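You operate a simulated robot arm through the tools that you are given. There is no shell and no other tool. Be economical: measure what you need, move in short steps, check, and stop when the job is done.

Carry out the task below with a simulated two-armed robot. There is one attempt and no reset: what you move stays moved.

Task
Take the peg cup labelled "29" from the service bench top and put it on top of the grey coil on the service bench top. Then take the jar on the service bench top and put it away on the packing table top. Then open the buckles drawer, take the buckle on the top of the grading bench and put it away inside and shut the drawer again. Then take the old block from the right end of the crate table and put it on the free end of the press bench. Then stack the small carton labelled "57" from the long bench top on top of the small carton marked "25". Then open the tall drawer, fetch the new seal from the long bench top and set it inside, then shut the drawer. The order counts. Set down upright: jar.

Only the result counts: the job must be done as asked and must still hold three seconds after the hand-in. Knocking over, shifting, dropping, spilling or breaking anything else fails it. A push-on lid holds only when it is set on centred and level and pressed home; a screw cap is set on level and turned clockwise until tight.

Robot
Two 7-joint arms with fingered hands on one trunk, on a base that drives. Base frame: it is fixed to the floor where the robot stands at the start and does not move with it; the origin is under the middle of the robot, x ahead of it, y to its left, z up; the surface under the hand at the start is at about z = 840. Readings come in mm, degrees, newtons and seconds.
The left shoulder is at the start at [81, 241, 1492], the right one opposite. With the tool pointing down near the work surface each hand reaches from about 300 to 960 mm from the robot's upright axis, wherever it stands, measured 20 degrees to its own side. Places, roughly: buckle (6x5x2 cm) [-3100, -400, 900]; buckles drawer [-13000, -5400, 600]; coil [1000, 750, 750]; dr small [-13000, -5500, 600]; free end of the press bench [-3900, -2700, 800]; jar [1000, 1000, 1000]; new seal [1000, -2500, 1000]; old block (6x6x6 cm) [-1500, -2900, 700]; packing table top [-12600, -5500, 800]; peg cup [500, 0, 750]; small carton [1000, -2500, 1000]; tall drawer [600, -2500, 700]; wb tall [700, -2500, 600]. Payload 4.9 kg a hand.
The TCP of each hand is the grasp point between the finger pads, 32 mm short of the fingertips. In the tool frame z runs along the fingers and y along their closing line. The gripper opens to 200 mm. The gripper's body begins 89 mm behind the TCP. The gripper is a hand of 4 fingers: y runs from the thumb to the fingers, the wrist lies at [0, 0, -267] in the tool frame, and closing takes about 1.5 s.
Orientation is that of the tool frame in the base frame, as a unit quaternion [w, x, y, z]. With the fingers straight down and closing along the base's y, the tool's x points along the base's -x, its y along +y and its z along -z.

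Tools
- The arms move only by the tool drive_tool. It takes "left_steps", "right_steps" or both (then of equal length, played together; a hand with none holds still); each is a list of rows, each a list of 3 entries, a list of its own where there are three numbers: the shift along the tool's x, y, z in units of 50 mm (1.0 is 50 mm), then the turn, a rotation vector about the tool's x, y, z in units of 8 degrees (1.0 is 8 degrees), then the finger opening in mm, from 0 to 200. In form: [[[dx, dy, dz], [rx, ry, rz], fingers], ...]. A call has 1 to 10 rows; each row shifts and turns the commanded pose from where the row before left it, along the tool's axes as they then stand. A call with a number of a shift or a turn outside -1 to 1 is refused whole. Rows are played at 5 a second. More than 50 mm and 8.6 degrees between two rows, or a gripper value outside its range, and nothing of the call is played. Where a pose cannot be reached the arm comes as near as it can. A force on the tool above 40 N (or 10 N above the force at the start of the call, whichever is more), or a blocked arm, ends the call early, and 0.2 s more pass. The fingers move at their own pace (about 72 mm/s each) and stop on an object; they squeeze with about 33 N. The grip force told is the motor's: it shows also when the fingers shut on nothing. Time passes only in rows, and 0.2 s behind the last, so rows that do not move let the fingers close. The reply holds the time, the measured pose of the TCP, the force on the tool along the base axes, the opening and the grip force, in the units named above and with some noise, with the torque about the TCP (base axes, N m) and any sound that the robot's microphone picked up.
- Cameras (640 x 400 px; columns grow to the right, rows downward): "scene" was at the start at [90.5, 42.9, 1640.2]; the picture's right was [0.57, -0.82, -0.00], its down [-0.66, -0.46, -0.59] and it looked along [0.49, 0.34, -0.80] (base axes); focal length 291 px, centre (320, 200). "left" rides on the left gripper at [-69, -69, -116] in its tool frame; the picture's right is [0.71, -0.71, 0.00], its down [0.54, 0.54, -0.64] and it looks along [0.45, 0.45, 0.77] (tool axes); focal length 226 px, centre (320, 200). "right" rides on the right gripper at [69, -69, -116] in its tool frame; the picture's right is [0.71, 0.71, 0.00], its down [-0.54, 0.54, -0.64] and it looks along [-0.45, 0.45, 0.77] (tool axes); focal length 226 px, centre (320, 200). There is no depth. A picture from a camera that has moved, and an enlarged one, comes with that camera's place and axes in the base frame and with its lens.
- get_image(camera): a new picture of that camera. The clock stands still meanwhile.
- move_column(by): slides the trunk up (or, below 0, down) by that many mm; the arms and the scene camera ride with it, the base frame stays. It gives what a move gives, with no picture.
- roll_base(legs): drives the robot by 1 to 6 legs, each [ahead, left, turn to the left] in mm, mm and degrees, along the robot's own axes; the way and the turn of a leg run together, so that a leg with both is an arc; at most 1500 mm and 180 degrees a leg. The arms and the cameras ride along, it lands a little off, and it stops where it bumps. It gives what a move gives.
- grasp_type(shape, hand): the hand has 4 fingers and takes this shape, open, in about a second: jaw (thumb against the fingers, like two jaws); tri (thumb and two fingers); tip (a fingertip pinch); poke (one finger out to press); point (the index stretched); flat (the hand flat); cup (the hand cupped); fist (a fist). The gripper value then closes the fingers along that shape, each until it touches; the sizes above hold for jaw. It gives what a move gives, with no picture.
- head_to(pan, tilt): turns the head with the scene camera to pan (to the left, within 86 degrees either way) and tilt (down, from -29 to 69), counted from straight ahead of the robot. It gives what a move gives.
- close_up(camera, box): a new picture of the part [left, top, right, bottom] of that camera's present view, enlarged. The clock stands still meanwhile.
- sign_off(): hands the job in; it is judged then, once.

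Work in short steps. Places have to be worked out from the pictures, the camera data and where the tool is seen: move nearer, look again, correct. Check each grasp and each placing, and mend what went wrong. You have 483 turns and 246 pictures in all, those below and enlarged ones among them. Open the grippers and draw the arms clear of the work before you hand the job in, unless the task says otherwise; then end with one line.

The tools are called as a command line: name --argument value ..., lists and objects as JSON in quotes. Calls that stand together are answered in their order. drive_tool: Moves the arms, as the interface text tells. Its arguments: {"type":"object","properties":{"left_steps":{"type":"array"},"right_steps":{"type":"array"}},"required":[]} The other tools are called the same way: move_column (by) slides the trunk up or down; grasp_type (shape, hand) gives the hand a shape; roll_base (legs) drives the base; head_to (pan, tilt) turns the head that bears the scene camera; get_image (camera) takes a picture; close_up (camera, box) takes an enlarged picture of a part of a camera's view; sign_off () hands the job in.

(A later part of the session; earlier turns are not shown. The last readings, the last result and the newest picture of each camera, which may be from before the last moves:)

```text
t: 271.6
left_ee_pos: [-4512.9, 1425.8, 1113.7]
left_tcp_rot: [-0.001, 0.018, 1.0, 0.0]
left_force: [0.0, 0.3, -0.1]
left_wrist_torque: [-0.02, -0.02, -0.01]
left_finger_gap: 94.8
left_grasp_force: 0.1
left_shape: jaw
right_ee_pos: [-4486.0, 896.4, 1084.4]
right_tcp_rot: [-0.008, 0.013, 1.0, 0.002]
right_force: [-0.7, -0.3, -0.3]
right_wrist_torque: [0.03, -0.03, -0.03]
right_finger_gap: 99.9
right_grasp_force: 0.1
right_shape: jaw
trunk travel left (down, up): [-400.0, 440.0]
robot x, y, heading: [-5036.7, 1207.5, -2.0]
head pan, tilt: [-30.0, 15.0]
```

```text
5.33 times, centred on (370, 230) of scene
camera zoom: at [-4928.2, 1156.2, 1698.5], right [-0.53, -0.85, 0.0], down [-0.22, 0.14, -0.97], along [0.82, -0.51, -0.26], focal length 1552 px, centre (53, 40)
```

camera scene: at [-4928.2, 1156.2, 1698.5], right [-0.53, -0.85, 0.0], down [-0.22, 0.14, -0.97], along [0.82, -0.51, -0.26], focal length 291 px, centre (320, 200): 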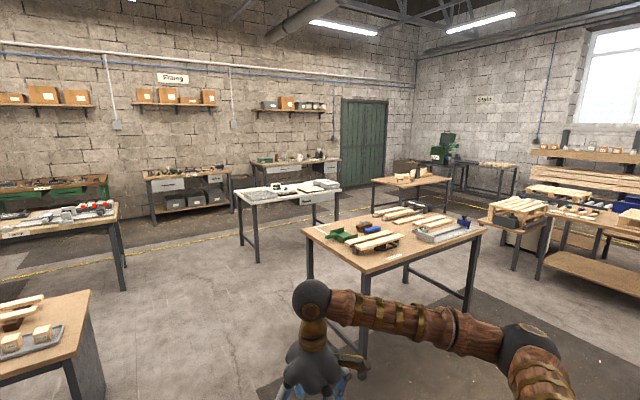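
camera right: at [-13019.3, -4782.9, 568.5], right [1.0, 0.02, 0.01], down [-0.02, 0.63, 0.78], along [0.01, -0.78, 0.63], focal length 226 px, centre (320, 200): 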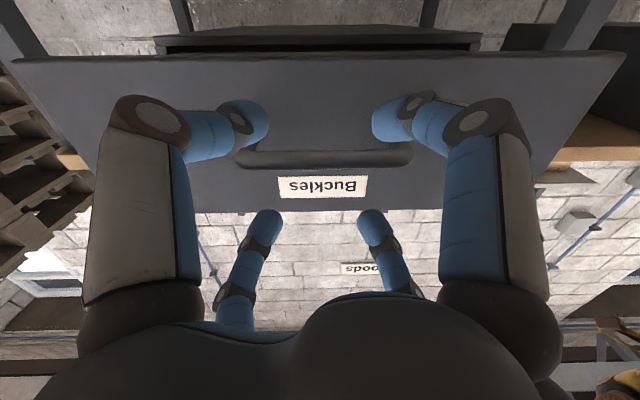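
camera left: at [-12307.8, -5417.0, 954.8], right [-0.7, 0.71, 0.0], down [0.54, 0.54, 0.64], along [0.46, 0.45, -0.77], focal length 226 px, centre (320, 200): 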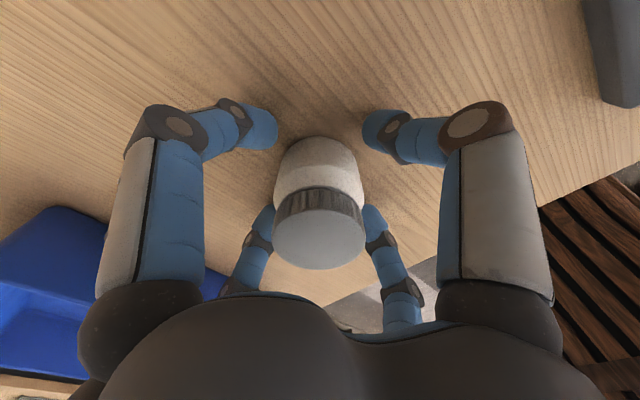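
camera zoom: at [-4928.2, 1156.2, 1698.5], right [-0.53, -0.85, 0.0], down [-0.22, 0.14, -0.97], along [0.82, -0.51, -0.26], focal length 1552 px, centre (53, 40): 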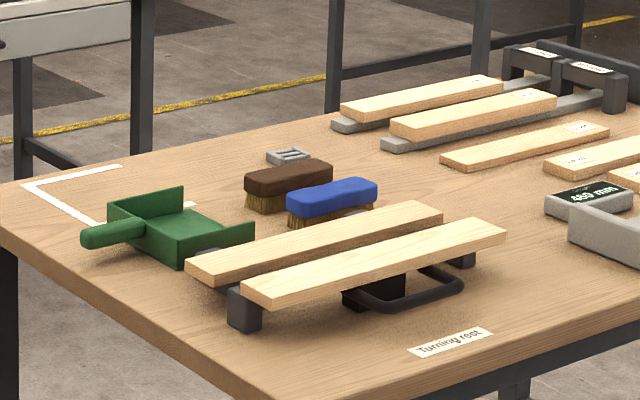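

The buckle is the small slotted grey piece ≈(−3100,−430). I drive to (−2500,740), turn to face −x, then strafe in along the +x side of the bench.

roll_base --legs '[[450, 0, 2], [1100, -470, 0], [990, 0, 0], [0, 0, 180]]'

head_to --pan 30 --tilt 30

get_image --camera "scene"

head_to --pan 86 --tilt 40

get_image --camera "scene"

```text
t: 292.1
left_ee_pos: [-3004.8, 467.5, 1114.5]
left_tcp_rot: [-0.001, 1.0, 0.001, 0.0]
left_force: [-0.1, -0.1, 0.5]
left_wrist_torque: [0.02, 0.01, 0.03]
left_finger_gap: 94.7
left_grasp_force: 0.1
left_shape: jaw
right_ee_pos: [-3052.1, 996.2, 1084.3]
right_tcp_rot: [0.003, 1.0, 0.005, 0.007]
right_force: [-0.1, -0.8, -0.6]
right_wrist_torque: [-0.01, 0.0, 0.02]
right_finger_gap: 99.5
right_grasp_force: 0.0
right_shape: jaw
trunk travel left (down, up): [-400.0, 440.0]
robot x, y, heading: [-2489.5, 707.9, 179.7]
head pan, tilt: [-30.0, 15.0]
```

```text
t: 293.4
left_ee_pos: [-3003.8, 468.2, 1113.7]
left_tcp_rot: [0.001, 1.0, 0.001, -0.001]
left_force: [-0.2, 0.1, 1.2]
left_wrist_torque: [0.02, -0.02, 0.01]
left_finger_gap: 94.8
left_grasp_force: 0.0
left_shape: jaw
right_ee_pos: [-3050.7, 996.2, 1083.4]
right_tcp_rot: [0.003, 1.0, 0.005, 0.008]
right_force: [-0.9, 0.5, -0.3]
right_wrist_torque: [0.02, -0.02, -0.03]
right_finger_gap: 99.6
right_grasp_force: 0.0
right_shape: jaw
trunk travel left (down, up): [-400.0, 440.0]
robot x, y, heading: [-2489.2, 707.8, 180.0]
head pan, tilt: [30.0, 30.0]
```

```text
164 pictures are left
camera scene: at [-2598.9, 662.2, 1674.4], right [-0.5, 0.87, 0.0], down [0.43, 0.25, -0.87], along [-0.75, -0.43, -0.5], focal length 291 px, centre (320, 200)
```

scene: 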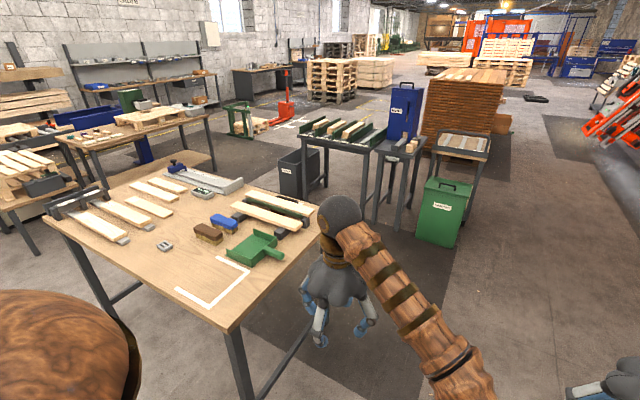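

```text
t: 294.7
left_ee_pos: [-3005.1, 468.1, 1113.4]
left_tcp_rot: [-0.001, 1.0, 0.001, 0.001]
left_force: [-0.2, -0.3, -0.1]
left_wrist_torque: [0.0, 0.0, 0.02]
left_finger_gap: 94.8
left_grasp_force: 0.1
left_shape: jaw
right_ee_pos: [-3051.6, 997.4, 1083.9]
right_tcp_rot: [0.003, 1.0, 0.005, 0.006]
right_force: [0.5, 0.4, 0.6]
right_wrist_torque: [0.0, -0.03, 0.01]
right_finger_gap: 99.6
right_grasp_force: 0.0
right_shape: jaw
trunk travel left (down, up): [-400.0, 440.0]
robot x, y, heading: [-2488.5, 707.1, 179.7]
head pan, tilt: [85.9, 40.0]
```

```text
163 pictures are left
camera scene: at [-2526.6, 622.6, 1659.0], right [-1.0, 0.07, 0.0], down [0.05, 0.64, -0.77], along [-0.06, -0.76, -0.64], focal length 291 px, centre (320, 200)
```

scene: 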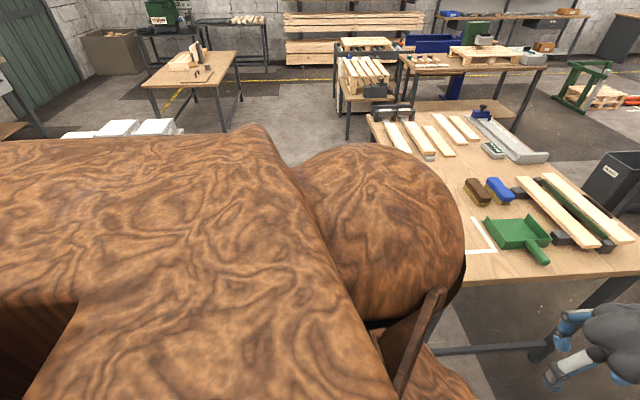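

Path alongside is clear. I strafe left 1290 mm so the buckle lies ahead-right of the robot for the right hand.

roll_base --legs '[[0, 1290, 0]]'

head_to --pan -10 --tilt 50

get_image --camera "scene"

```text
t: 301.2
left_ee_pos: [-2997.5, -835.7, 1113.3]
left_tcp_rot: [0.001, 1.0, 0.004, 0.0]
left_force: [-0.4, 0.8, 0.0]
left_wrist_torque: [0.03, -0.01, 0.01]
left_finger_gap: 94.8
left_grasp_force: 0.1
left_shape: jaw
right_ee_pos: [-3048.6, -309.4, 1083.1]
right_tcp_rot: [0.002, 1.0, 0.008, 0.007]
right_force: [-0.3, -0.8, 0.0]
right_wrist_torque: [0.03, -0.02, 0.01]
right_finger_gap: 99.7
right_grasp_force: 0.0
right_shape: jaw
trunk travel left (down, up): [-400.0, 440.0]
robot x, y, heading: [-2488.9, -599.4, -179.5]
head pan, tilt: [85.9, 40.0]
```

```text
t: 302.9
left_ee_pos: [-2997.5, -835.9, 1114.1]
left_tcp_rot: [0.0, 1.0, 0.005, -0.001]
left_force: [0.6, 0.4, -0.2]
left_wrist_torque: [-0.02, -0.01, -0.02]
left_finger_gap: 94.7
left_grasp_force: 0.0
left_shape: jaw
right_ee_pos: [-3048.9, -309.4, 1083.6]
right_tcp_rot: [0.002, 1.0, 0.009, 0.008]
right_force: [-0.6, 0.2, 0.1]
right_wrist_torque: [-0.01, 0.01, 0.04]
right_finger_gap: 99.9
right_grasp_force: 0.0
right_shape: jaw
trunk travel left (down, up): [-400.0, 440.0]
robot x, y, heading: [-2485.0, -595.9, -179.4]
head pan, tilt: [-10.0, 50.0]
```

```text
162 pictures are left
camera scene: at [-2591.9, -581.3, 1644.8], right [0.17, 0.99, 0.0], down [0.76, -0.13, -0.64], along [-0.63, 0.11, -0.77], focal length 291 px, centre (320, 200)
```

scene: 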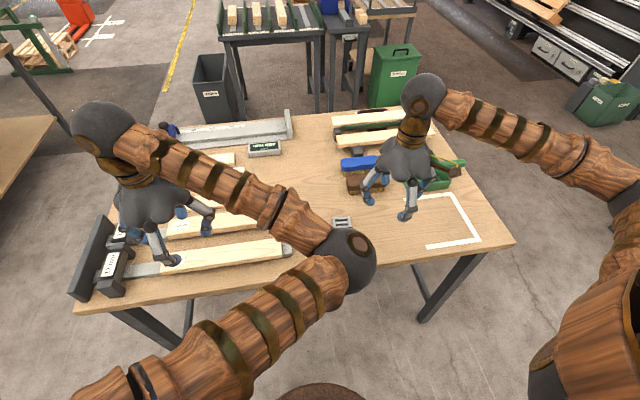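

I zoom to get buckle position and orientation.

close_up --camera "scene" --box '[290, 180, 390, 242]'

close_up --camera "right" --box '[160, 0, 480, 200]'

```text
6.40 times, centred on (340, 211) of scene
camera zoom: at [-2591.9, -581.3, 1644.8], right [0.17, 0.99, 0.0], down [0.76, -0.13, -0.64], along [-0.63, 0.11, -0.77], focal length 1863 px, centre (192, 130)
```

zoom: 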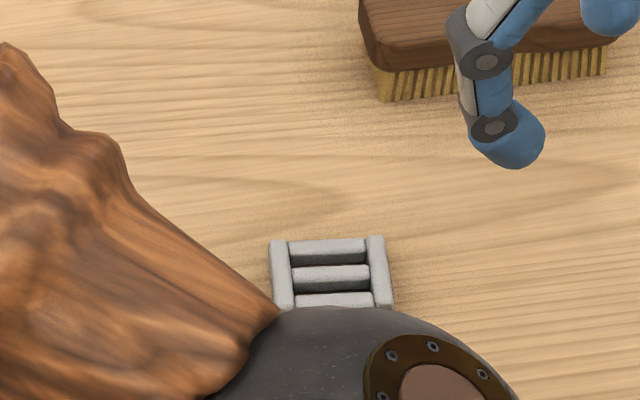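

```text
2.00 times, centred on (320, 100) of right
camera zoom: at [-2983.9, -239.6, 1200.4], right [0.72, -0.69, 0.01], down [-0.54, -0.55, 0.64], along [-0.44, -0.47, -0.77], focal length 452 px, centre (320, 400)
```

zoom: 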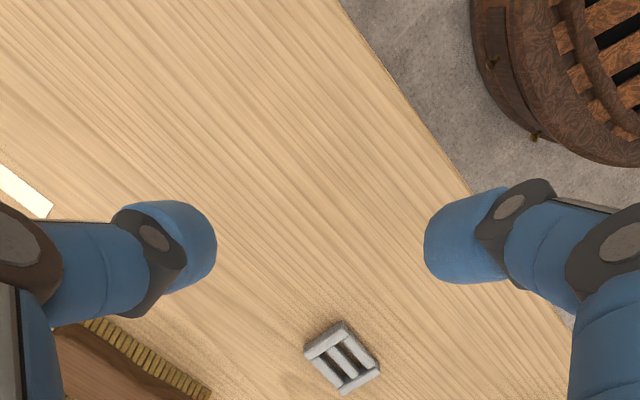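

Buckle ≈ (−3122,−416), top ≈ 870, aligned with the bench. I move the right hand over it and down to z≈960 and check.

drive_tool --right_steps '[[[-0.5, 0.72, 0], [0, -0.12, 0], 100], [[-0.5, 0.72, 0], [0, 0, 0], 100], [[-0.46, 0.7, 0], [0, 0, 0], 100], [[0, 0, 0.8], [0, 0, 0], 100], [[0, 0, 0.8], [0, 0, 0], 100], [[0, 0, 0.8], [0, 0, 0], 100], [[0, 0, 0], [0, 0, 0], 100]]'

close_up --camera "right" --box '[160, 40, 480, 240]'

close_up --camera "scene" --box '[240, 150, 440, 275]'

```text
t: 304.6
left_ee_pos: [-2996.8, -836.7, 1113.3]
left_tcp_rot: [0.001, 1.0, 0.005, 0.0]
left_force: [0.1, 0.7, 0.2]
left_wrist_torque: [0.01, 0.01, 0.0]
left_finger_gap: 94.8
left_grasp_force: 0.1
left_shape: jaw
right_ee_pos: [-3120.7, -416.8, 962.8]
right_tcp_rot: [0.003, 1.0, 0.009, -0.002]
right_force: [0.1, 0.1, 1.4]
right_wrist_torque: [-0.01, 0.03, 0.0]
right_finger_gap: 99.9
right_grasp_force: 0.0
right_shape: jaw
trunk travel left (down, up): [-400.0, 440.0]
robot x, y, heading: [-2485.5, -595.6, -179.8]
head pan, tilt: [-10.0, 50.0]
```

```text
2.00 times, centred on (320, 140) of right
camera zoom: at [-3053.1, -347.3, 1079.5], right [0.72, -0.69, 0.0], down [-0.53, -0.55, 0.65], along [-0.45, -0.47, -0.76], focal length 452 px, centre (320, 320)
```

zoom: 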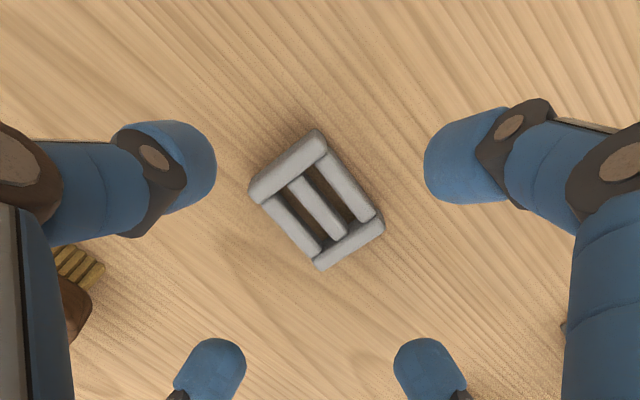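

```text
3.20 times, centred on (340, 212) of scene
camera zoom: at [-2591.6, -580.9, 1644.9], right [0.17, 0.99, 0.0], down [0.76, -0.13, -0.64], along [-0.63, 0.11, -0.77], focal length 931 px, centre (256, 160)
```

zoom: 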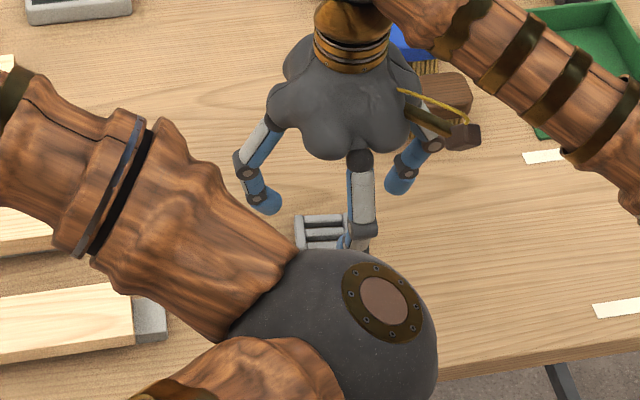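

Buckle at ≈(−3125,−420), rotated ~7° clockwise. I correct position and yaw and descend to z≈900.

drive_tool --right_steps '[[[-0.1, 0.06, 0], [0, 0, 0.9], 100], [[0, 0, 0.6], [0, 0, 0], 90], [[0, 0, 0.6], [0, 0, 0], 90], [[0, 0, 0], [0, 0, 0], 90]]'

close_up --camera "right" --box '[200, 75, 440, 225]'

```text
t: 305.6
left_ee_pos: [-2997.2, -836.5, 1112.8]
left_tcp_rot: [0.0, 1.0, 0.005, -0.001]
left_force: [0.5, 0.4, 0.0]
left_wrist_torque: [0.0, -0.03, -0.02]
left_finger_gap: 94.7
left_grasp_force: 0.1
left_shape: jaw
right_ee_pos: [-3126.3, -421.5, 904.4]
right_tcp_rot: [0.003, 0.999, -0.054, 0.0]
right_force: [-0.2, -0.5, 0.0]
right_wrist_torque: [-0.02, 0.01, -0.01]
right_finger_gap: 90.4
right_grasp_force: 0.2
right_shape: jaw
trunk travel left (down, up): [-400.0, 440.0]
robot x, y, heading: [-2484.9, -592.0, -179.6]
head pan, tilt: [-10.0, 50.0]
```

```text
2.67 times, centred on (320, 150) of right
camera zoom: at [-3050.5, -360.3, 1019.7], right [0.63, -0.78, 0.0], down [-0.6, -0.48, 0.65], along [-0.5, -0.41, -0.76], focal length 603 px, centre (320, 333)
```

zoom: 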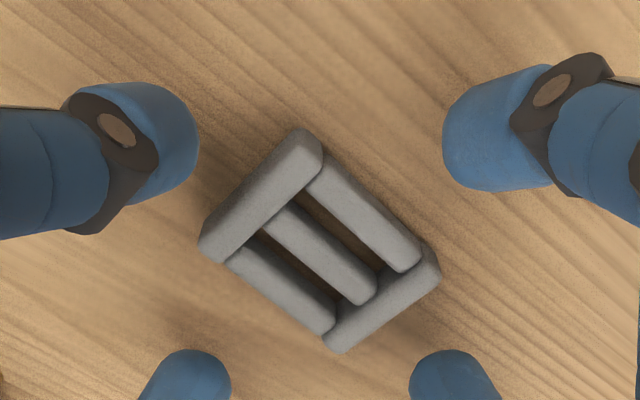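

Centred. I descend ~18 mm and close.

drive_tool --right_steps '[[[0, 0, 0.2], [0, 0, 0], 90], [[0, 0, 0.14], [0, 0, 0], 90], [[0, 0, 0], [0, 0, 0], 30], [[0, 0, 0], [0, 0, 0], 30], [[0, 0, 0], [0, 0, 0], 30], [[0, 0, 0], [0, 0, 0], 30], [[0, 0, 0], [0, 0, 0], 30]]'

close_up --camera "right" --box '[200, 75, 440, 225]'

```text
t: 307.1
left_ee_pos: [-2994.6, -836.0, 1115.0]
left_tcp_rot: [-0.001, 1.0, 0.004, -0.002]
left_force: [-0.2, 0.4, -0.3]
left_wrist_torque: [-0.01, 0.01, 0.01]
left_finger_gap: 94.9
left_grasp_force: 0.0
left_shape: jaw
right_ee_pos: [-3123.3, -421.4, 891.0]
right_tcp_rot: [0.002, 0.999, -0.054, -0.002]
right_force: [4.9, 10.2, 35.8]
right_wrist_torque: [1.57, -0.33, -0.08]
right_finger_gap: 65.0
right_grasp_force: 32.7
right_shape: jaw
trunk travel left (down, up): [-400.0, 440.0]
robot x, y, heading: [-2484.1, -596.1, -179.6]
head pan, tilt: [-10.0, 50.0]
```

```text
2.67 times, centred on (320, 150) of right
camera zoom: at [-3047.9, -360.0, 1005.3], right [0.63, -0.78, 0.0], down [-0.59, -0.48, 0.65], along [-0.51, -0.41, -0.76], focal length 603 px, centre (320, 333)
```

zoom: 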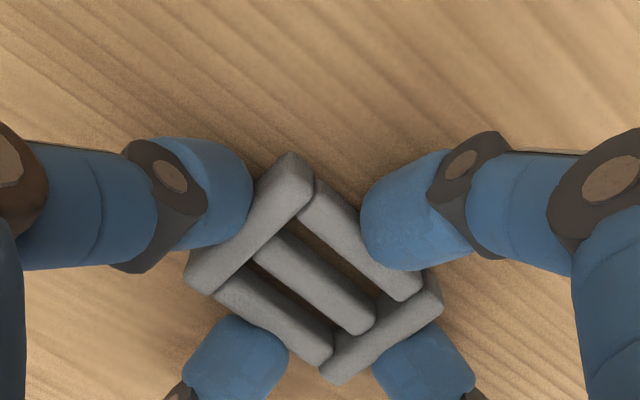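

Gripped at 65 mm, but fingertips press the table. I lift up gently.

drive_tool --right_steps '[[[0, 0, -0.1], [0, 0, 0], 30], [[0, 0, -0.2], [0, 0, 0], 30], [[0, 0, -0.5], [0, 0, 0], 30], [[0, 0, -0.8], [0, 0, 0], 30], [[0, 0, 0], [0, 0, 0], 30]]'

close_up --camera "right" --box '[200, 75, 440, 225]'

```text
t: 308.4
left_ee_pos: [-2998.3, -836.6, 1112.9]
left_tcp_rot: [0.0, 1.0, 0.005, 0.0]
left_force: [-0.1, -0.1, -1.0]
left_wrist_torque: [0.02, -0.02, 0.04]
left_finger_gap: 94.6
left_grasp_force: 0.1
left_shape: jaw
right_ee_pos: [-3125.4, -420.3, 967.6]
right_tcp_rot: [0.003, 0.999, -0.054, -0.001]
right_force: [0.0, -0.5, -0.8]
right_wrist_torque: [0.01, -0.02, 0.01]
right_finger_gap: 62.2
right_grasp_force: 33.0
right_shape: jaw
trunk travel left (down, up): [-400.0, 440.0]
robot x, y, heading: [-2484.2, -598.2, -179.6]
head pan, tilt: [-10.0, 50.0]
```

```text
2.67 times, centred on (320, 150) of right
camera zoom: at [-3050.4, -360.4, 1083.0], right [0.63, -0.78, 0.0], down [-0.6, -0.48, 0.65], along [-0.5, -0.41, -0.76], focal length 603 px, centre (320, 333)
```

zoom: 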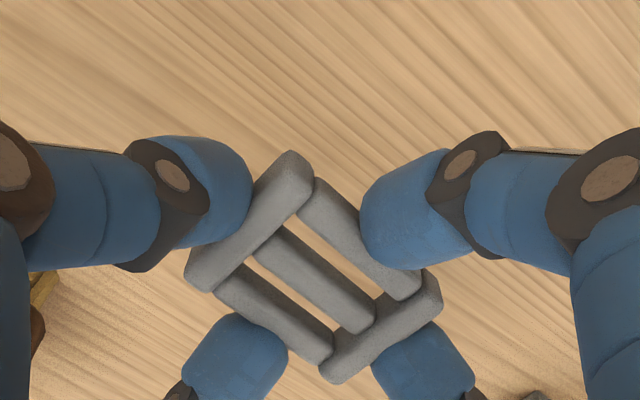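

Buckle held. I raise it to z≈1090 and drive the same route back to the packing table.

drive_tool --right_steps '[[[0.4, 0, -0.8], [0, 0, 0], 30], [[0.5, 0, -0.8], [0, 0, 0], 30], [[0.5, 0, -0.8], [0, 0, 0], 30], [[0, 0, 0], [0, 0, 0], 30]]'

roll_base --legs '[[0, -1310, -0.3], [1100, 0, 0], [1000, -560, 0], [1400, 0, 0], [480, 0, 0], [0, 0, 90]]'

roll_base --legs '[[1480, 0, 0], [1480, 0, 0]]'

```text
t: 309.4
left_ee_pos: [-2998.4, -836.4, 1112.9]
left_tcp_rot: [0.001, 1.0, 0.004, 0.0]
left_force: [0.3, -0.2, -0.4]
left_wrist_torque: [0.0, -0.01, -0.01]
left_finger_gap: 94.8
left_grasp_force: 0.1
left_shape: jaw
right_ee_pos: [-3056.1, -427.1, 1087.5]
right_tcp_rot: [0.003, 0.999, -0.054, 0.0]
right_force: [-0.3, 0.4, -1.5]
right_wrist_torque: [0.01, 0.01, 0.0]
right_finger_gap: 62.2
right_grasp_force: 33.0
right_shape: jaw
trunk travel left (down, up): [-400.0, 440.0]
robot x, y, heading: [-2484.4, -593.8, -179.3]
head pan, tilt: [-10.0, 50.0]
```

```text
t: 339.4
left_ee_pos: [-6230.8, 739.9, 1114.8]
left_tcp_rot: [0.0, 0.705, 0.709, 0.0]
left_force: [0.1, -0.6, -0.7]
left_wrist_torque: [0.0, 0.01, -0.02]
left_finger_gap: 94.8
left_grasp_force: 0.1
left_shape: jaw
right_ee_pos: [-6640.5, 685.7, 1089.0]
right_tcp_rot: [0.003, 0.745, 0.667, 0.001]
right_force: [-0.7, 0.2, -0.6]
right_wrist_torque: [-0.05, -0.03, 0.01]
right_finger_gap: 62.2
right_grasp_force: 32.8
right_shape: jaw
trunk travel left (down, up): [-400.0, 440.0]
robot x, y, heading: [-6471.9, 1257.0, -89.5]
head pan, tilt: [-10.0, 50.0]
```

```text
t: 353.7
left_ee_pos: [-6197.9, -2215.4, 1113.9]
left_tcp_rot: [0.0, 0.699, 0.715, 0.0]
left_force: [-0.4, -0.7, 0.7]
left_wrist_torque: [0.05, 0.01, 0.06]
left_finger_gap: 94.6
left_grasp_force: 0.0
left_shape: jaw
right_ee_pos: [-6604.9, -2277.0, 1087.6]
right_tcp_rot: [0.003, 0.74, 0.672, 0.001]
right_force: [0.5, -0.1, -0.1]
right_wrist_torque: [0.04, 0.03, 0.0]
right_finger_gap: 62.2
right_grasp_force: 32.8
right_shape: jaw
trunk travel left (down, up): [-400.0, 440.0]
robot x, y, heading: [-6446.4, -1704.3, -88.8]
head pan, tilt: [-10.0, 50.0]
```

On route; continuing to the packing table.

roll_base --legs '[[0, -1480, -1.2], [0, -1480, 0], [0, -1480, 0], [0, -610, 0], [1300, 0, 0], [1300, 0, 0]]'

roll_base --legs '[[0, -1200, 0]]'

head_to --pan -22 --tilt 50

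get_image --camera "scene"

```text
t: 390.2
left_ee_pos: [-11274.6, -4825.7, 1113.9]
left_tcp_rot: [0.0, 0.709, 0.705, 0.0]
left_force: [0.0, -0.9, 0.1]
left_wrist_torque: [-0.02, 0.0, 0.01]
left_finger_gap: 94.6
left_grasp_force: 0.1
left_shape: jaw
right_ee_pos: [-11684.4, -4876.2, 1088.1]
right_tcp_rot: [0.003, 0.749, 0.663, 0.002]
right_force: [-0.2, 0.0, -1.5]
right_wrist_torque: [0.0, 0.03, -0.01]
right_finger_gap: 62.1
right_grasp_force: 33.1
right_shape: jaw
trunk travel left (down, up): [-400.0, 440.0]
robot x, y, heading: [-11511.4, -4310.1, -90.5]
head pan, tilt: [-10.0, 50.0]
```

```text
t: 396.3
left_ee_pos: [-12468.8, -4815.6, 1112.6]
left_tcp_rot: [0.0, 0.71, 0.704, 0.0]
left_force: [0.7, -0.3, 0.4]
left_wrist_torque: [0.03, 0.02, 0.0]
left_finger_gap: 95.2
left_grasp_force: 0.0
left_shape: jaw
right_ee_pos: [-12878.3, -4864.0, 1088.5]
right_tcp_rot: [0.003, 0.75, 0.661, 0.001]
right_force: [0.0, 0.4, -1.9]
right_wrist_torque: [-0.04, -0.01, 0.01]
right_finger_gap: 62.0
right_grasp_force: 32.9
right_shape: jaw
trunk travel left (down, up): [-400.0, 440.0]
robot x, y, heading: [-12701.8, -4298.4, -90.5]
head pan, tilt: [-10.0, 50.0]
```

```text
t: 397.0
left_ee_pos: [-12469.3, -4815.9, 1112.7]
left_tcp_rot: [0.0, 0.71, 0.704, 0.0]
left_force: [0.4, 0.1, -0.5]
left_wrist_torque: [0.02, -0.02, -0.02]
left_finger_gap: 94.8
left_grasp_force: 0.1
left_shape: jaw
right_ee_pos: [-12880.3, -4865.5, 1087.3]
right_tcp_rot: [0.002, 0.751, 0.661, 0.001]
right_force: [-0.4, -0.9, -0.7]
right_wrist_torque: [0.01, -0.02, 0.0]
right_finger_gap: 62.2
right_grasp_force: 32.8
right_shape: jaw
trunk travel left (down, up): [-400.0, 440.0]
robot x, y, heading: [-12700.7, -4298.4, -90.4]
head pan, tilt: [-22.0, 50.0]
```

```text
154 pictures are left
camera scene: at [-12732.1, -4399.3, 1644.8], right [-0.92, 0.38, 0.0], down [0.29, 0.71, -0.64], along [-0.25, -0.59, -0.77], focal length 291 px, centre (320, 200)
```

scene: 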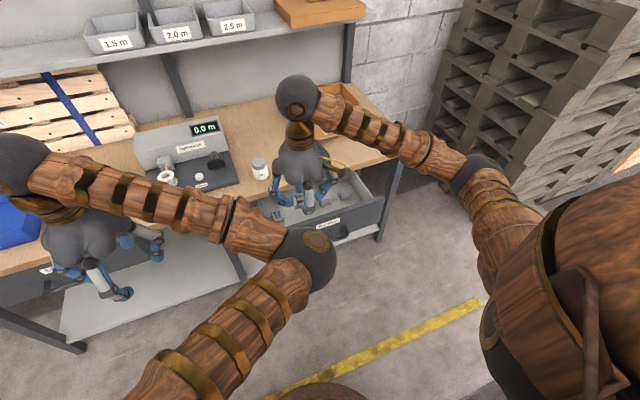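

Drawer still open. I zoom on it to plan the drop spot.

close_up --camera "scene" --box '[240, 140, 400, 250]'

get_image --camera "right"

```text
3.64 times, centred on (320, 195) of scene
camera zoom: at [-12732.1, -4399.3, 1644.8], right [-0.92, 0.38, 0.0], down [0.29, 0.71, -0.64], along [-0.25, -0.59, -0.77], focal length 1058 px, centre (320, 218)
```

zoom: 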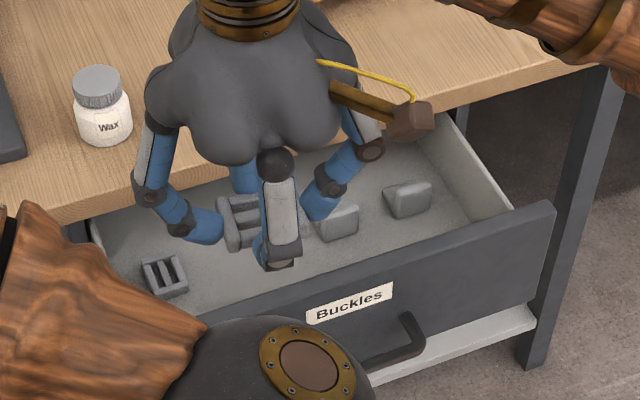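

```text
152 pictures are left
camera right: at [-12939.7, -4789.0, 1203.6], right [0.79, 0.61, 0.0], down [0.47, -0.6, 0.65], along [0.4, -0.51, -0.76], focal length 226 px, centre (320, 200)
```

right: 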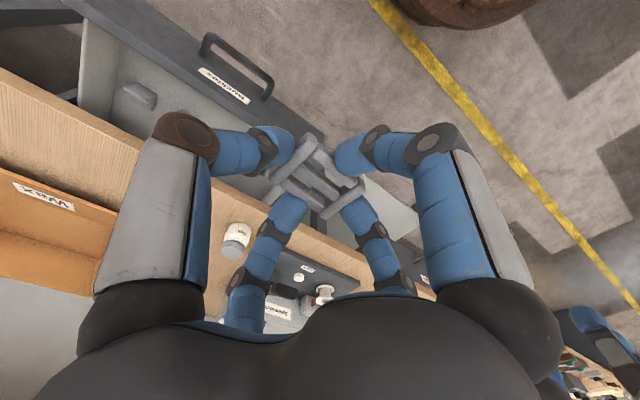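

I'll drop at ≈(−12960,−5068), with the hand yawed 45° so the fingers fit between drawer front and table edge. I drive ahead 100, rotate, and move above.

roll_base --legs '[[100, 0, 0.4]]'

drive_tool --right_steps '[[[0, 0, 0], [0, 0, 0.94], 30], [[0, 0, 0], [0, 0, 0.94], 30], [[0, 0, 0], [0, 0, 0.94], 30], [[0, 0, 0], [0, 0, 0.94], 30], [[0, 0, 0], [0, 0, 0.94], 30], [[0, 0, 0], [0, 0, 0], 30]]'

```text
t: 398.2
left_ee_pos: [-12465.9, -4911.9, 1114.6]
left_tcp_rot: [0.0, 0.707, 0.707, 0.0]
left_force: [0.8, 0.4, 0.3]
left_wrist_torque: [0.01, 0.01, -0.02]
left_finger_gap: 94.8
left_grasp_force: 0.1
left_shape: jaw
right_ee_pos: [-12876.3, -4964.7, 1089.5]
right_tcp_rot: [0.002, 0.748, 0.664, 0.001]
right_force: [0.8, -0.3, -0.1]
right_wrist_torque: [-0.01, -0.02, 0.01]
right_finger_gap: 61.8
right_grasp_force: 33.3
right_shape: jaw
trunk travel left (down, up): [-400.0, 440.0]
robot x, y, heading: [-12701.8, -4395.9, -90.1]
head pan, tilt: [-22.0, 50.0]
```

```text
t: 399.6
left_ee_pos: [-12467.4, -4913.2, 1112.8]
left_tcp_rot: [0.001, 0.707, 0.707, 0.0]
left_force: [0.4, 1.1, -0.8]
left_wrist_torque: [0.01, 0.02, 0.0]
left_finger_gap: 94.9
left_grasp_force: 0.0
left_shape: jaw
right_ee_pos: [-12874.9, -4965.6, 1086.4]
right_tcp_rot: [0.003, 0.922, 0.387, 0.001]
right_force: [-0.1, -0.7, -0.5]
right_wrist_torque: [-0.01, 0.02, -0.01]
right_finger_gap: 62.0
right_grasp_force: 33.2
right_shape: jaw
trunk travel left (down, up): [-400.0, 440.0]
robot x, y, heading: [-12705.5, -4398.7, -90.4]
head pan, tilt: [-22.0, 50.0]
```

drive_tool --right_steps '[[[-0.66, 0.055, 0], [0, 0, 0], 30], [[-0.66, 0.055, 0], [0, 0, 0], 30], [[-0.66, 0.055, 0], [0, 0, 0], 30], [[-0.66, 0.055, 0], [0, 0, 0], 30], [[0, 0, 0.8], [0, 0, 0], 30], [[0, 0, 0.8], [0, 0, 0], 30], [[0, 0, 0.8], [0, 0, 0], 30], [[0, 0, 0.8], [0, 0, 0], 30], [[0, 0, 0.8], [0, 0, 0], 30], [[0, 0, 0], [0, 0, 0], 30]]'

get_image --camera "right"

close_up --camera "scene" --box '[240, 120, 400, 230]'

```text
t: 401.8
left_ee_pos: [-12466.8, -4912.5, 1113.9]
left_tcp_rot: [0.0, 0.708, 0.706, 0.0]
left_force: [0.1, 0.0, 0.1]
left_wrist_torque: [0.01, 0.01, -0.01]
left_finger_gap: 94.5
left_grasp_force: 0.1
left_shape: jaw
right_ee_pos: [-12957.9, -5068.3, 887.8]
right_tcp_rot: [0.002, 0.922, 0.388, 0.002]
right_force: [0.4, -0.5, -1.3]
right_wrist_torque: [-0.02, -0.01, 0.01]
right_finger_gap: 61.9
right_grasp_force: 32.7
right_shape: jaw
trunk travel left (down, up): [-400.0, 440.0]
robot x, y, heading: [-12705.9, -4393.4, -90.3]
head pan, tilt: [-22.0, 50.0]
```

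```text
151 pictures are left
camera right: at [-12960.9, -4971.2, 1003.7], right [1.0, 0.01, 0.01], down [0.0, -0.76, 0.64], along [0.01, -0.64, -0.76], focal length 226 px, centre (320, 200)
```

right: 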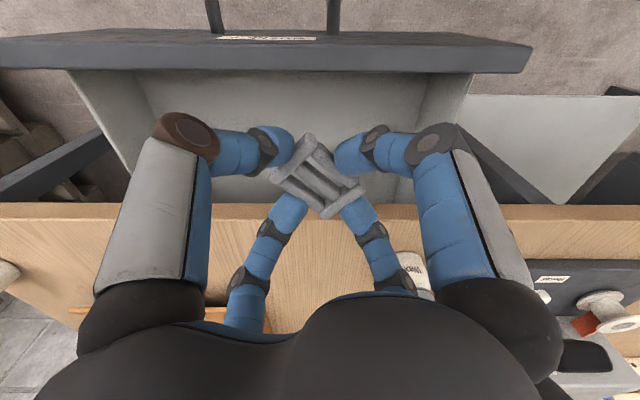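

```text
3.64 times, centred on (320, 175) of scene
camera zoom: at [-12732.0, -4498.3, 1644.8], right [-0.93, 0.38, 0.0], down [0.29, 0.71, -0.64], along [-0.24, -0.59, -0.77], focal length 1058 px, centre (320, 291)
```

zoom: 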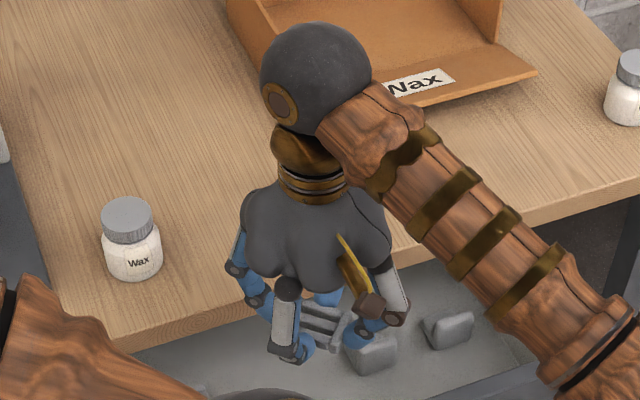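

The opening is tight; I'll use the hand (holding the buckle) to push the drawer front further open from inside. First shift back 17 mm and lower to z≈715.

drive_tool --right_steps '[[[-0.24, 0.24, 0], [0, 0, 0], 30], [[0, 0, 0.7], [0, 0, 0], 30], [[0, 0, 0.7], [0, 0, 0], 30], [[0, 0, 0.7], [0, 0, 0], 30], [[0, 0, 0.7], [0, 0, 0], 30], [[0, 0, 0.6], [0, 0, 0], 30], [[0, 0, 0], [0, 0, 0], 30]]'

get_image --camera "right"

close_up --camera "scene" --box '[240, 120, 400, 230]'

```text
t: 403.4
left_ee_pos: [-12465.6, -4912.8, 1113.9]
left_tcp_rot: [-0.001, 0.708, 0.706, -0.001]
left_force: [0.4, 0.8, -0.5]
left_wrist_torque: [0.0, -0.01, 0.01]
left_finger_gap: 94.7
left_grasp_force: 0.1
left_shape: jaw
right_ee_pos: [-12957.6, -5086.1, 718.1]
right_tcp_rot: [0.002, 0.922, 0.387, 0.002]
right_force: [1.3, -0.3, -1.5]
right_wrist_torque: [0.03, 0.01, -0.01]
right_finger_gap: 62.1
right_grasp_force: 33.3
right_shape: jaw
trunk travel left (down, up): [-400.0, 440.0]
robot x, y, heading: [-12699.2, -4392.9, -90.2]
head pan, tilt: [-22.0, 50.0]
```

```text
149 pictures are left
camera right: at [-12960.7, -4988.3, 833.7], right [1.0, 0.01, 0.01], down [0.0, -0.76, 0.65], along [0.01, -0.65, -0.76], focal length 226 px, centre (320, 200)
```

right: 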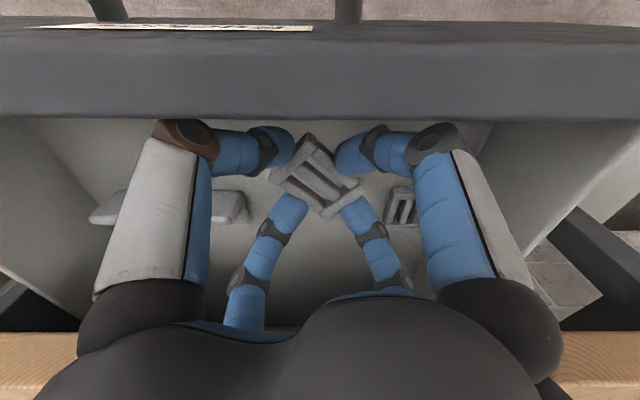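

```text
3.64 times, centred on (320, 175) of scene
camera zoom: at [-12731.9, -4498.2, 1644.8], right [-0.93, 0.38, 0.0], down [0.29, 0.71, -0.64], along [-0.24, -0.59, -0.77], focal length 1058 px, centre (320, 291)
```

zoom: 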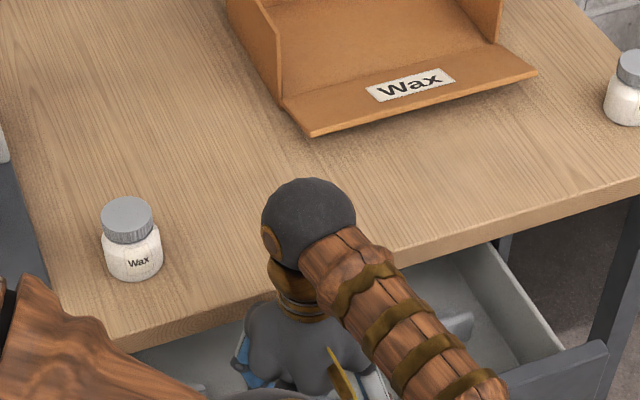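

No contact. I go down 25 mm more and push +y (outward) by ~90 mm to widen the drawer.

drive_tool --right_steps '[[[0, 0, 0.5], [0, 0, 0], 30], [[0.26, -0.255, 0], [0, 0, 0], 30], [[0.26, -0.255, 0], [0, 0, 0], 30], [[0.26, -0.255, 0], [0, 0, 0], 30], [[0.26, -0.255, 0], [0, 0, 0], 30], [[0.26, -0.255, 0], [0, 0, 0], 30], [[0, 0, 0], [0, 0, 0], 30]]'

get_image --camera "right"

```text
t: 405.0
left_ee_pos: [-12465.9, -4913.0, 1113.0]
left_tcp_rot: [0.0, 0.707, 0.707, 0.0]
left_force: [-0.8, -0.1, -0.2]
left_wrist_torque: [-0.01, 0.01, 0.02]
left_finger_gap: 95.2
left_grasp_force: 0.0
left_shape: jaw
right_ee_pos: [-12958.6, -4993.0, 694.0]
right_tcp_rot: [0.002, 0.922, 0.386, 0.003]
right_force: [0.1, -0.5, -0.2]
right_wrist_torque: [0.03, 0.01, -0.01]
right_finger_gap: 61.6
right_grasp_force: 33.3
right_shape: jaw
trunk travel left (down, up): [-400.0, 440.0]
robot x, y, heading: [-12698.7, -4395.1, -90.2]
head pan, tilt: [-22.0, 50.0]
```

```text
147 pictures are left
camera right: at [-12960.4, -4897.0, 808.9], right [1.0, 0.01, 0.01], down [0.0, -0.77, 0.64], along [0.01, -0.64, -0.77], focal length 226 px, centre (320, 200)
```

right: 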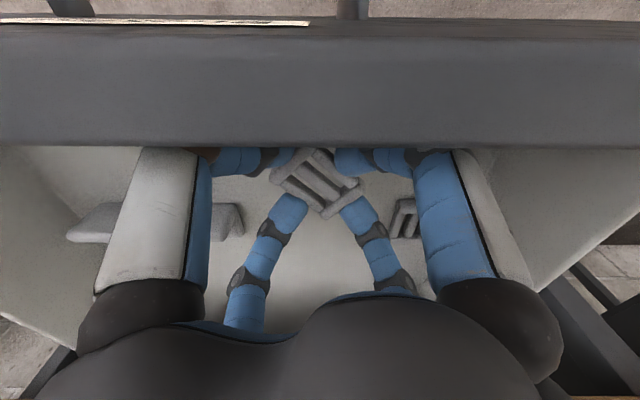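

The drawer opened another ~80 mm. I move back 12 mm, lower to z≈664 and look.

drive_tool --right_steps '[[[-0.28, 0.05, 0], [0, 0, 0], 30], [[0, 0, 0.3], [0, 0, 0], 30], [[0, 0, 0.3], [0, 0, 0], 30], [[0, 0, 0], [0, 0, 0], 30]]'

get_image --camera "right"

```text
t: 406.0
left_ee_pos: [-12464.5, -4913.2, 1113.2]
left_tcp_rot: [0.001, 0.708, 0.706, 0.0]
left_force: [-0.6, 0.4, 0.9]
left_wrist_torque: [-0.02, 0.01, 0.01]
left_finger_gap: 94.5
left_grasp_force: 0.0
left_shape: jaw
right_ee_pos: [-12965.9, -5006.0, 661.9]
right_tcp_rot: [0.001, 0.922, 0.387, 0.002]
right_force: [0.2, 0.1, -0.4]
right_wrist_torque: [0.02, 0.04, 0.01]
right_finger_gap: 62.0
right_grasp_force: 32.7
right_shape: jaw
trunk travel left (down, up): [-400.0, 440.0]
robot x, y, heading: [-12700.0, -4398.5, -90.2]
head pan, tilt: [-22.0, 50.0]
```

```text
146 pictures are left
camera right: at [-12968.6, -4908.9, 778.5], right [1.0, 0.01, 0.01], down [0.0, -0.76, 0.64], along [0.01, -0.64, -0.76], focal length 226 px, centre (320, 200)
```

right: 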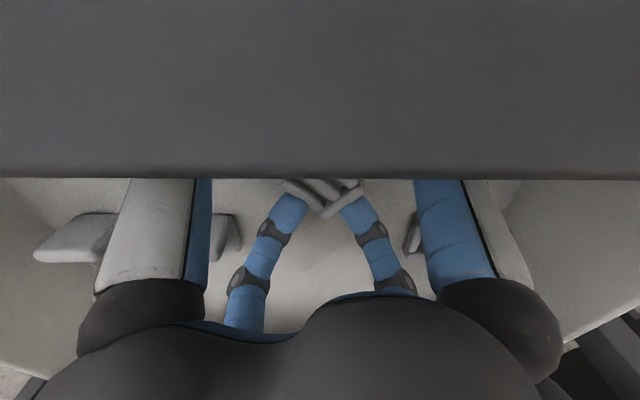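

Still free. I creep lower by small steps until contact.

drive_tool --right_steps '[[[0, 0, 0.06], [0, 0, 0], 30], [[0, 0, 0.06], [0, 0, 0], 30], [[0, 0, 0.06], [0, 0, 0], 30], [[0, 0, 0], [0, 0, 0], 30]]'

drive_tool --right_steps '[[[0, 0, 0.05], [0, 0, 0], 30], [[0, 0, 0.05], [0, 0, 0], 30], [[0, 0, 0], [0, 0, 0], 30]]'

```text
t: 407.0
left_ee_pos: [-12466.3, -4913.4, 1113.3]
left_tcp_rot: [0.0, 0.708, 0.706, 0.001]
left_force: [0.6, -0.6, 0.6]
left_wrist_torque: [-0.01, 0.0, 0.03]
left_finger_gap: 94.9
left_grasp_force: 0.1
left_shape: jaw
right_ee_pos: [-12965.3, -5004.9, 654.1]
right_tcp_rot: [0.003, 0.922, 0.388, 0.002]
right_force: [-0.5, 0.1, -0.1]
right_wrist_torque: [0.02, -0.01, 0.0]
right_finger_gap: 61.5
right_grasp_force: 32.6
right_shape: jaw
trunk travel left (down, up): [-400.0, 440.0]
robot x, y, heading: [-12702.7, -4391.3, -90.3]
head pan, tilt: [-22.0, 50.0]
```

```text
t: 407.8
left_ee_pos: [-12464.8, -4912.1, 1114.5]
left_tcp_rot: [0.001, 0.707, 0.707, -0.001]
left_force: [-0.5, 0.3, 0.3]
left_wrist_torque: [-0.07, 0.0, -0.03]
left_finger_gap: 94.7
left_grasp_force: 0.0
left_shape: jaw
right_ee_pos: [-12966.2, -5006.5, 650.9]
right_tcp_rot: [0.003, 0.922, 0.387, 0.0]
right_force: [-1.0, 0.6, 17.7]
right_wrist_torque: [0.52, 0.54, 0.04]
right_finger_gap: 62.1
right_grasp_force: 32.6
right_shape: jaw
trunk travel left (down, up): [-400.0, 440.0]
robot x, y, heading: [-12701.1, -4395.6, -90.0]
head pan, tilt: [-22.0, 50.0]
```

Contact with the drawer floor (17.7 N). I relieve 2 mm, open a little, and raise.

drive_tool --right_steps '[[[0, 0, -0.05], [0, 0, 0], 30], [[0, 0, 0], [0, 0, 0], 70], [[0, 0, 0], [0, 0, 0], 76], [[0, 0, 0], [0, 0, 0], 76], [[0, 0, -0.4], [0, 0, 0], 76], [[0, 0, -0.8], [0, 0, 0], 76], [[0, 0, -0.8], [0, 0, 0], 76], [[0, 0, -0.8], [0, 0, 0], 76], [[0, 0, -0.8], [0, 0, 0], 76], [[0, 0, -0.8], [0, 0, 0], 76]]'

get_image --camera "right"

get_image --camera "scene"

```text
t: 410.2
left_ee_pos: [-12468.4, -4912.3, 1113.6]
left_tcp_rot: [0.0, 0.708, 0.706, -0.001]
left_force: [-0.9, 0.4, 0.0]
left_wrist_torque: [-0.05, -0.01, 0.01]
left_finger_gap: 94.9
left_grasp_force: 0.0
left_shape: jaw
right_ee_pos: [-12923.4, -5044.3, 919.6]
right_tcp_rot: [0.056, 0.918, 0.393, 0.022]
right_force: [-0.3, 0.5, 0.1]
right_wrist_torque: [-0.01, -0.01, 0.01]
right_finger_gap: 76.1
right_grasp_force: 0.1
right_shape: jaw
trunk travel left (down, up): [-400.0, 440.0]
robot x, y, heading: [-12703.8, -4400.3, -90.4]
head pan, tilt: [-22.0, 50.0]
stopped in row 10 (right hand): the arm was blocked; the commanded pose is now the measured one
```

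```text
145 pictures are left
camera right: at [-12935.3, -4938.9, 1025.8], right [1.0, 0.03, 0.08], down [-0.04, -0.71, 0.7], along [0.08, -0.71, -0.7], focal length 226 px, centre (320, 200)
```

right: 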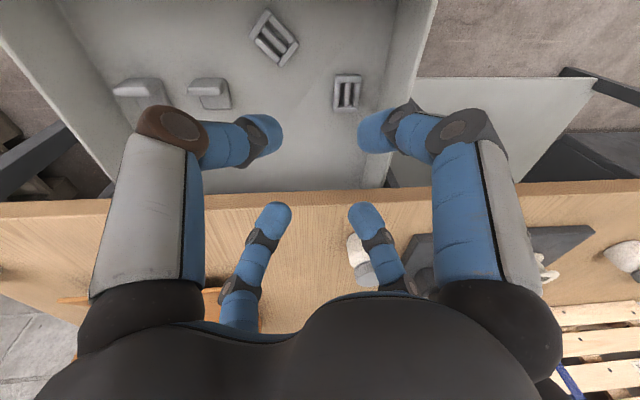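

```text
144 pictures are left
camera scene: at [-12733.6, -4496.3, 1644.9], right [-0.93, 0.38, 0.0], down [0.29, 0.71, -0.64], along [-0.24, -0.6, -0.77], focal length 291 px, centre (320, 200)
```

scene: 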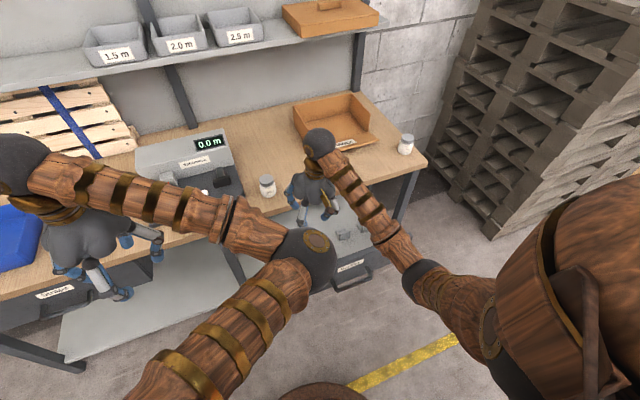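

Buckle is in the drawer. The arm got blocked (elbow), so I gently undo the yaw while raising.

drive_tool --right_steps '[[[0, 0, 0], [0, 0, -0.8], 76], [[0, 0, -0.2], [0, 0, -0.8], 76], [[0, 0, -0.2], [0, 0, -0.8], 76], [[0, 0, -0.3], [0, 0, -0.8], 76], [[0, 0, -0.4], [0, 0, -0.8], 76], [[0, 0, -0.5], [0, 0, -0.8], 76], [[0, 0, -0.5], [0, 0, -0.8], 76]]'

get_image --camera "scene"

```text
t: 411.8
left_ee_pos: [-12465.1, -4913.4, 1114.0]
left_tcp_rot: [-0.001, 0.708, 0.706, 0.0]
left_force: [0.4, -0.2, 0.0]
left_wrist_torque: [0.0, -0.05, 0.0]
left_finger_gap: 94.9
left_grasp_force: 0.0
left_shape: jaw
right_ee_pos: [-12930.3, -5037.7, 1023.0]
right_tcp_rot: [0.059, 0.699, 0.713, 0.0]
right_force: [0.3, 0.3, -0.8]
right_wrist_torque: [-0.02, -0.05, 0.01]
right_finger_gap: 76.2
right_grasp_force: 0.0
right_shape: jaw
trunk travel left (down, up): [-400.0, 440.0]
robot x, y, heading: [-12704.1, -4397.2, -90.3]
head pan, tilt: [-22.0, 50.0]
```

```text
143 pictures are left
camera scene: at [-12732.0, -4498.1, 1644.8], right [-0.93, 0.38, 0.0], down [0.29, 0.71, -0.64], along [-0.24, -0.59, -0.77], focal length 291 px, centre (320, 200)
```

scene: 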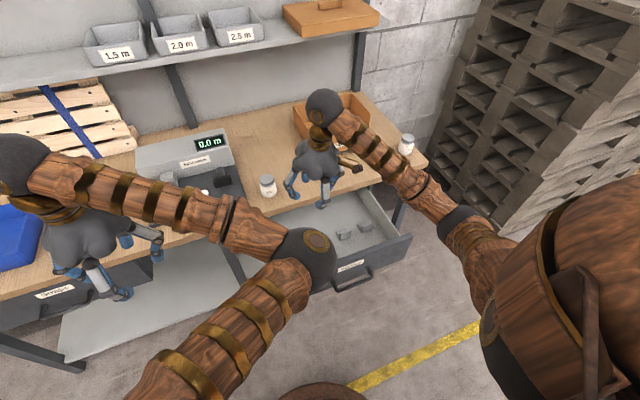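

Next I prepare to push the drawer shut with closed fingers tilted forward-down: level the hand, pull it back, back the base 95 mm, then lower the trunk.

drive_tool --right_steps '[[[0.3, -0.3, -0.3], [0.6, 0.59, 0], 40], [[0.5, -0.4, -0.2], [0, 0, 0], 0], [[0.5, -0.4, 0], [0, 0, 0], 0], [[0.4, -0.3, 0], [0, 0, 0], 0], [[0, 0, 0], [0, 0, 0], 0]]'

roll_base --legs '[[-95, 0, 0]]'

move_column --by -300

head_to --pan -25 --tilt 45

get_image --camera "scene"

```text
t: 413.0
left_ee_pos: [-12466.2, -4914.2, 1113.4]
left_tcp_rot: [0.0, 0.708, 0.707, 0.0]
left_force: [-0.5, -0.3, 0.1]
left_wrist_torque: [0.03, 0.01, -0.01]
left_finger_gap: 94.8
left_grasp_force: 0.0
left_shape: jaw
right_ee_pos: [-13002.8, -4950.9, 1043.6]
right_tcp_rot: [0.0, 0.7, 0.714, -0.002]
right_force: [-0.3, -0.3, -0.4]
right_wrist_torque: [0.0, -0.02, 0.0]
right_finger_gap: 0.0
right_grasp_force: 33.1
right_shape: jaw
trunk travel left (down, up): [-400.0, 440.0]
robot x, y, heading: [-12704.0, -4400.5, -90.3]
head pan, tilt: [-22.0, 50.0]
```

```text
t: 414.1
left_ee_pos: [-12465.2, -4820.8, 1113.8]
left_tcp_rot: [0.0, 0.707, 0.707, -0.001]
left_force: [0.1, 0.5, 0.1]
left_wrist_torque: [0.01, 0.01, 0.01]
left_finger_gap: 94.8
left_grasp_force: 0.0
left_shape: jaw
right_ee_pos: [-13002.4, -4859.4, 1043.4]
right_tcp_rot: [0.0, 0.7, 0.714, -0.001]
right_force: [0.1, 0.7, -0.4]
right_wrist_torque: [0.03, 0.06, 0.03]
right_finger_gap: 0.0
right_grasp_force: 32.5
right_shape: jaw
trunk travel left (down, up): [-400.0, 440.0]
robot x, y, heading: [-12701.2, -4306.4, -90.1]
head pan, tilt: [-22.0, 50.0]
```

```text
t: 417.1
left_ee_pos: [-12465.5, -4819.9, 813.8]
left_tcp_rot: [0.0, 0.708, 0.706, 0.0]
left_force: [0.9, 0.2, 0.5]
left_wrist_torque: [-0.02, 0.02, 0.02]
left_finger_gap: 95.1
left_grasp_force: 0.0
left_shape: jaw
right_ee_pos: [-13002.8, -4858.9, 744.0]
right_tcp_rot: [0.0, 0.7, 0.714, -0.001]
right_force: [-0.7, 0.2, -1.1]
right_wrist_torque: [0.0, -0.01, 0.03]
right_finger_gap: 0.0
right_grasp_force: 32.9
right_shape: jaw
trunk travel left (down, up): [-100.0, 740.0]
robot x, y, heading: [-12699.4, -4303.1, -90.2]
head pan, tilt: [-22.0, 50.0]
```

```text
t: 417.8
left_ee_pos: [-12465.5, -4819.6, 813.5]
left_tcp_rot: [0.0, 0.708, 0.707, 0.0]
left_force: [-0.2, -0.3, -1.0]
left_wrist_torque: [0.05, 0.03, -0.02]
left_finger_gap: 94.8
left_grasp_force: 0.0
left_shape: jaw
right_ee_pos: [-13002.1, -4857.9, 744.1]
right_tcp_rot: [-0.001, 0.7, 0.714, -0.001]
right_force: [0.3, -0.4, 0.6]
right_wrist_torque: [-0.02, 0.03, 0.04]
right_finger_gap: 0.0
right_grasp_force: 32.7
right_shape: jaw
trunk travel left (down, up): [-100.0, 740.0]
robot x, y, heading: [-12700.0, -4305.4, -90.2]
head pan, tilt: [-25.0, 45.0]
```

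```text
142 pictures are left
camera scene: at [-12736.9, -4407.3, 1351.7], right [-0.9, 0.43, 0.0], down [0.3, 0.64, -0.71], along [-0.3, -0.64, -0.71], focal length 291 px, centre (320, 200)
```

scene: 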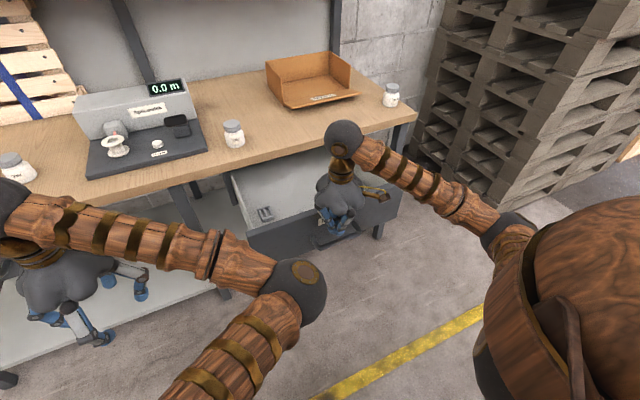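

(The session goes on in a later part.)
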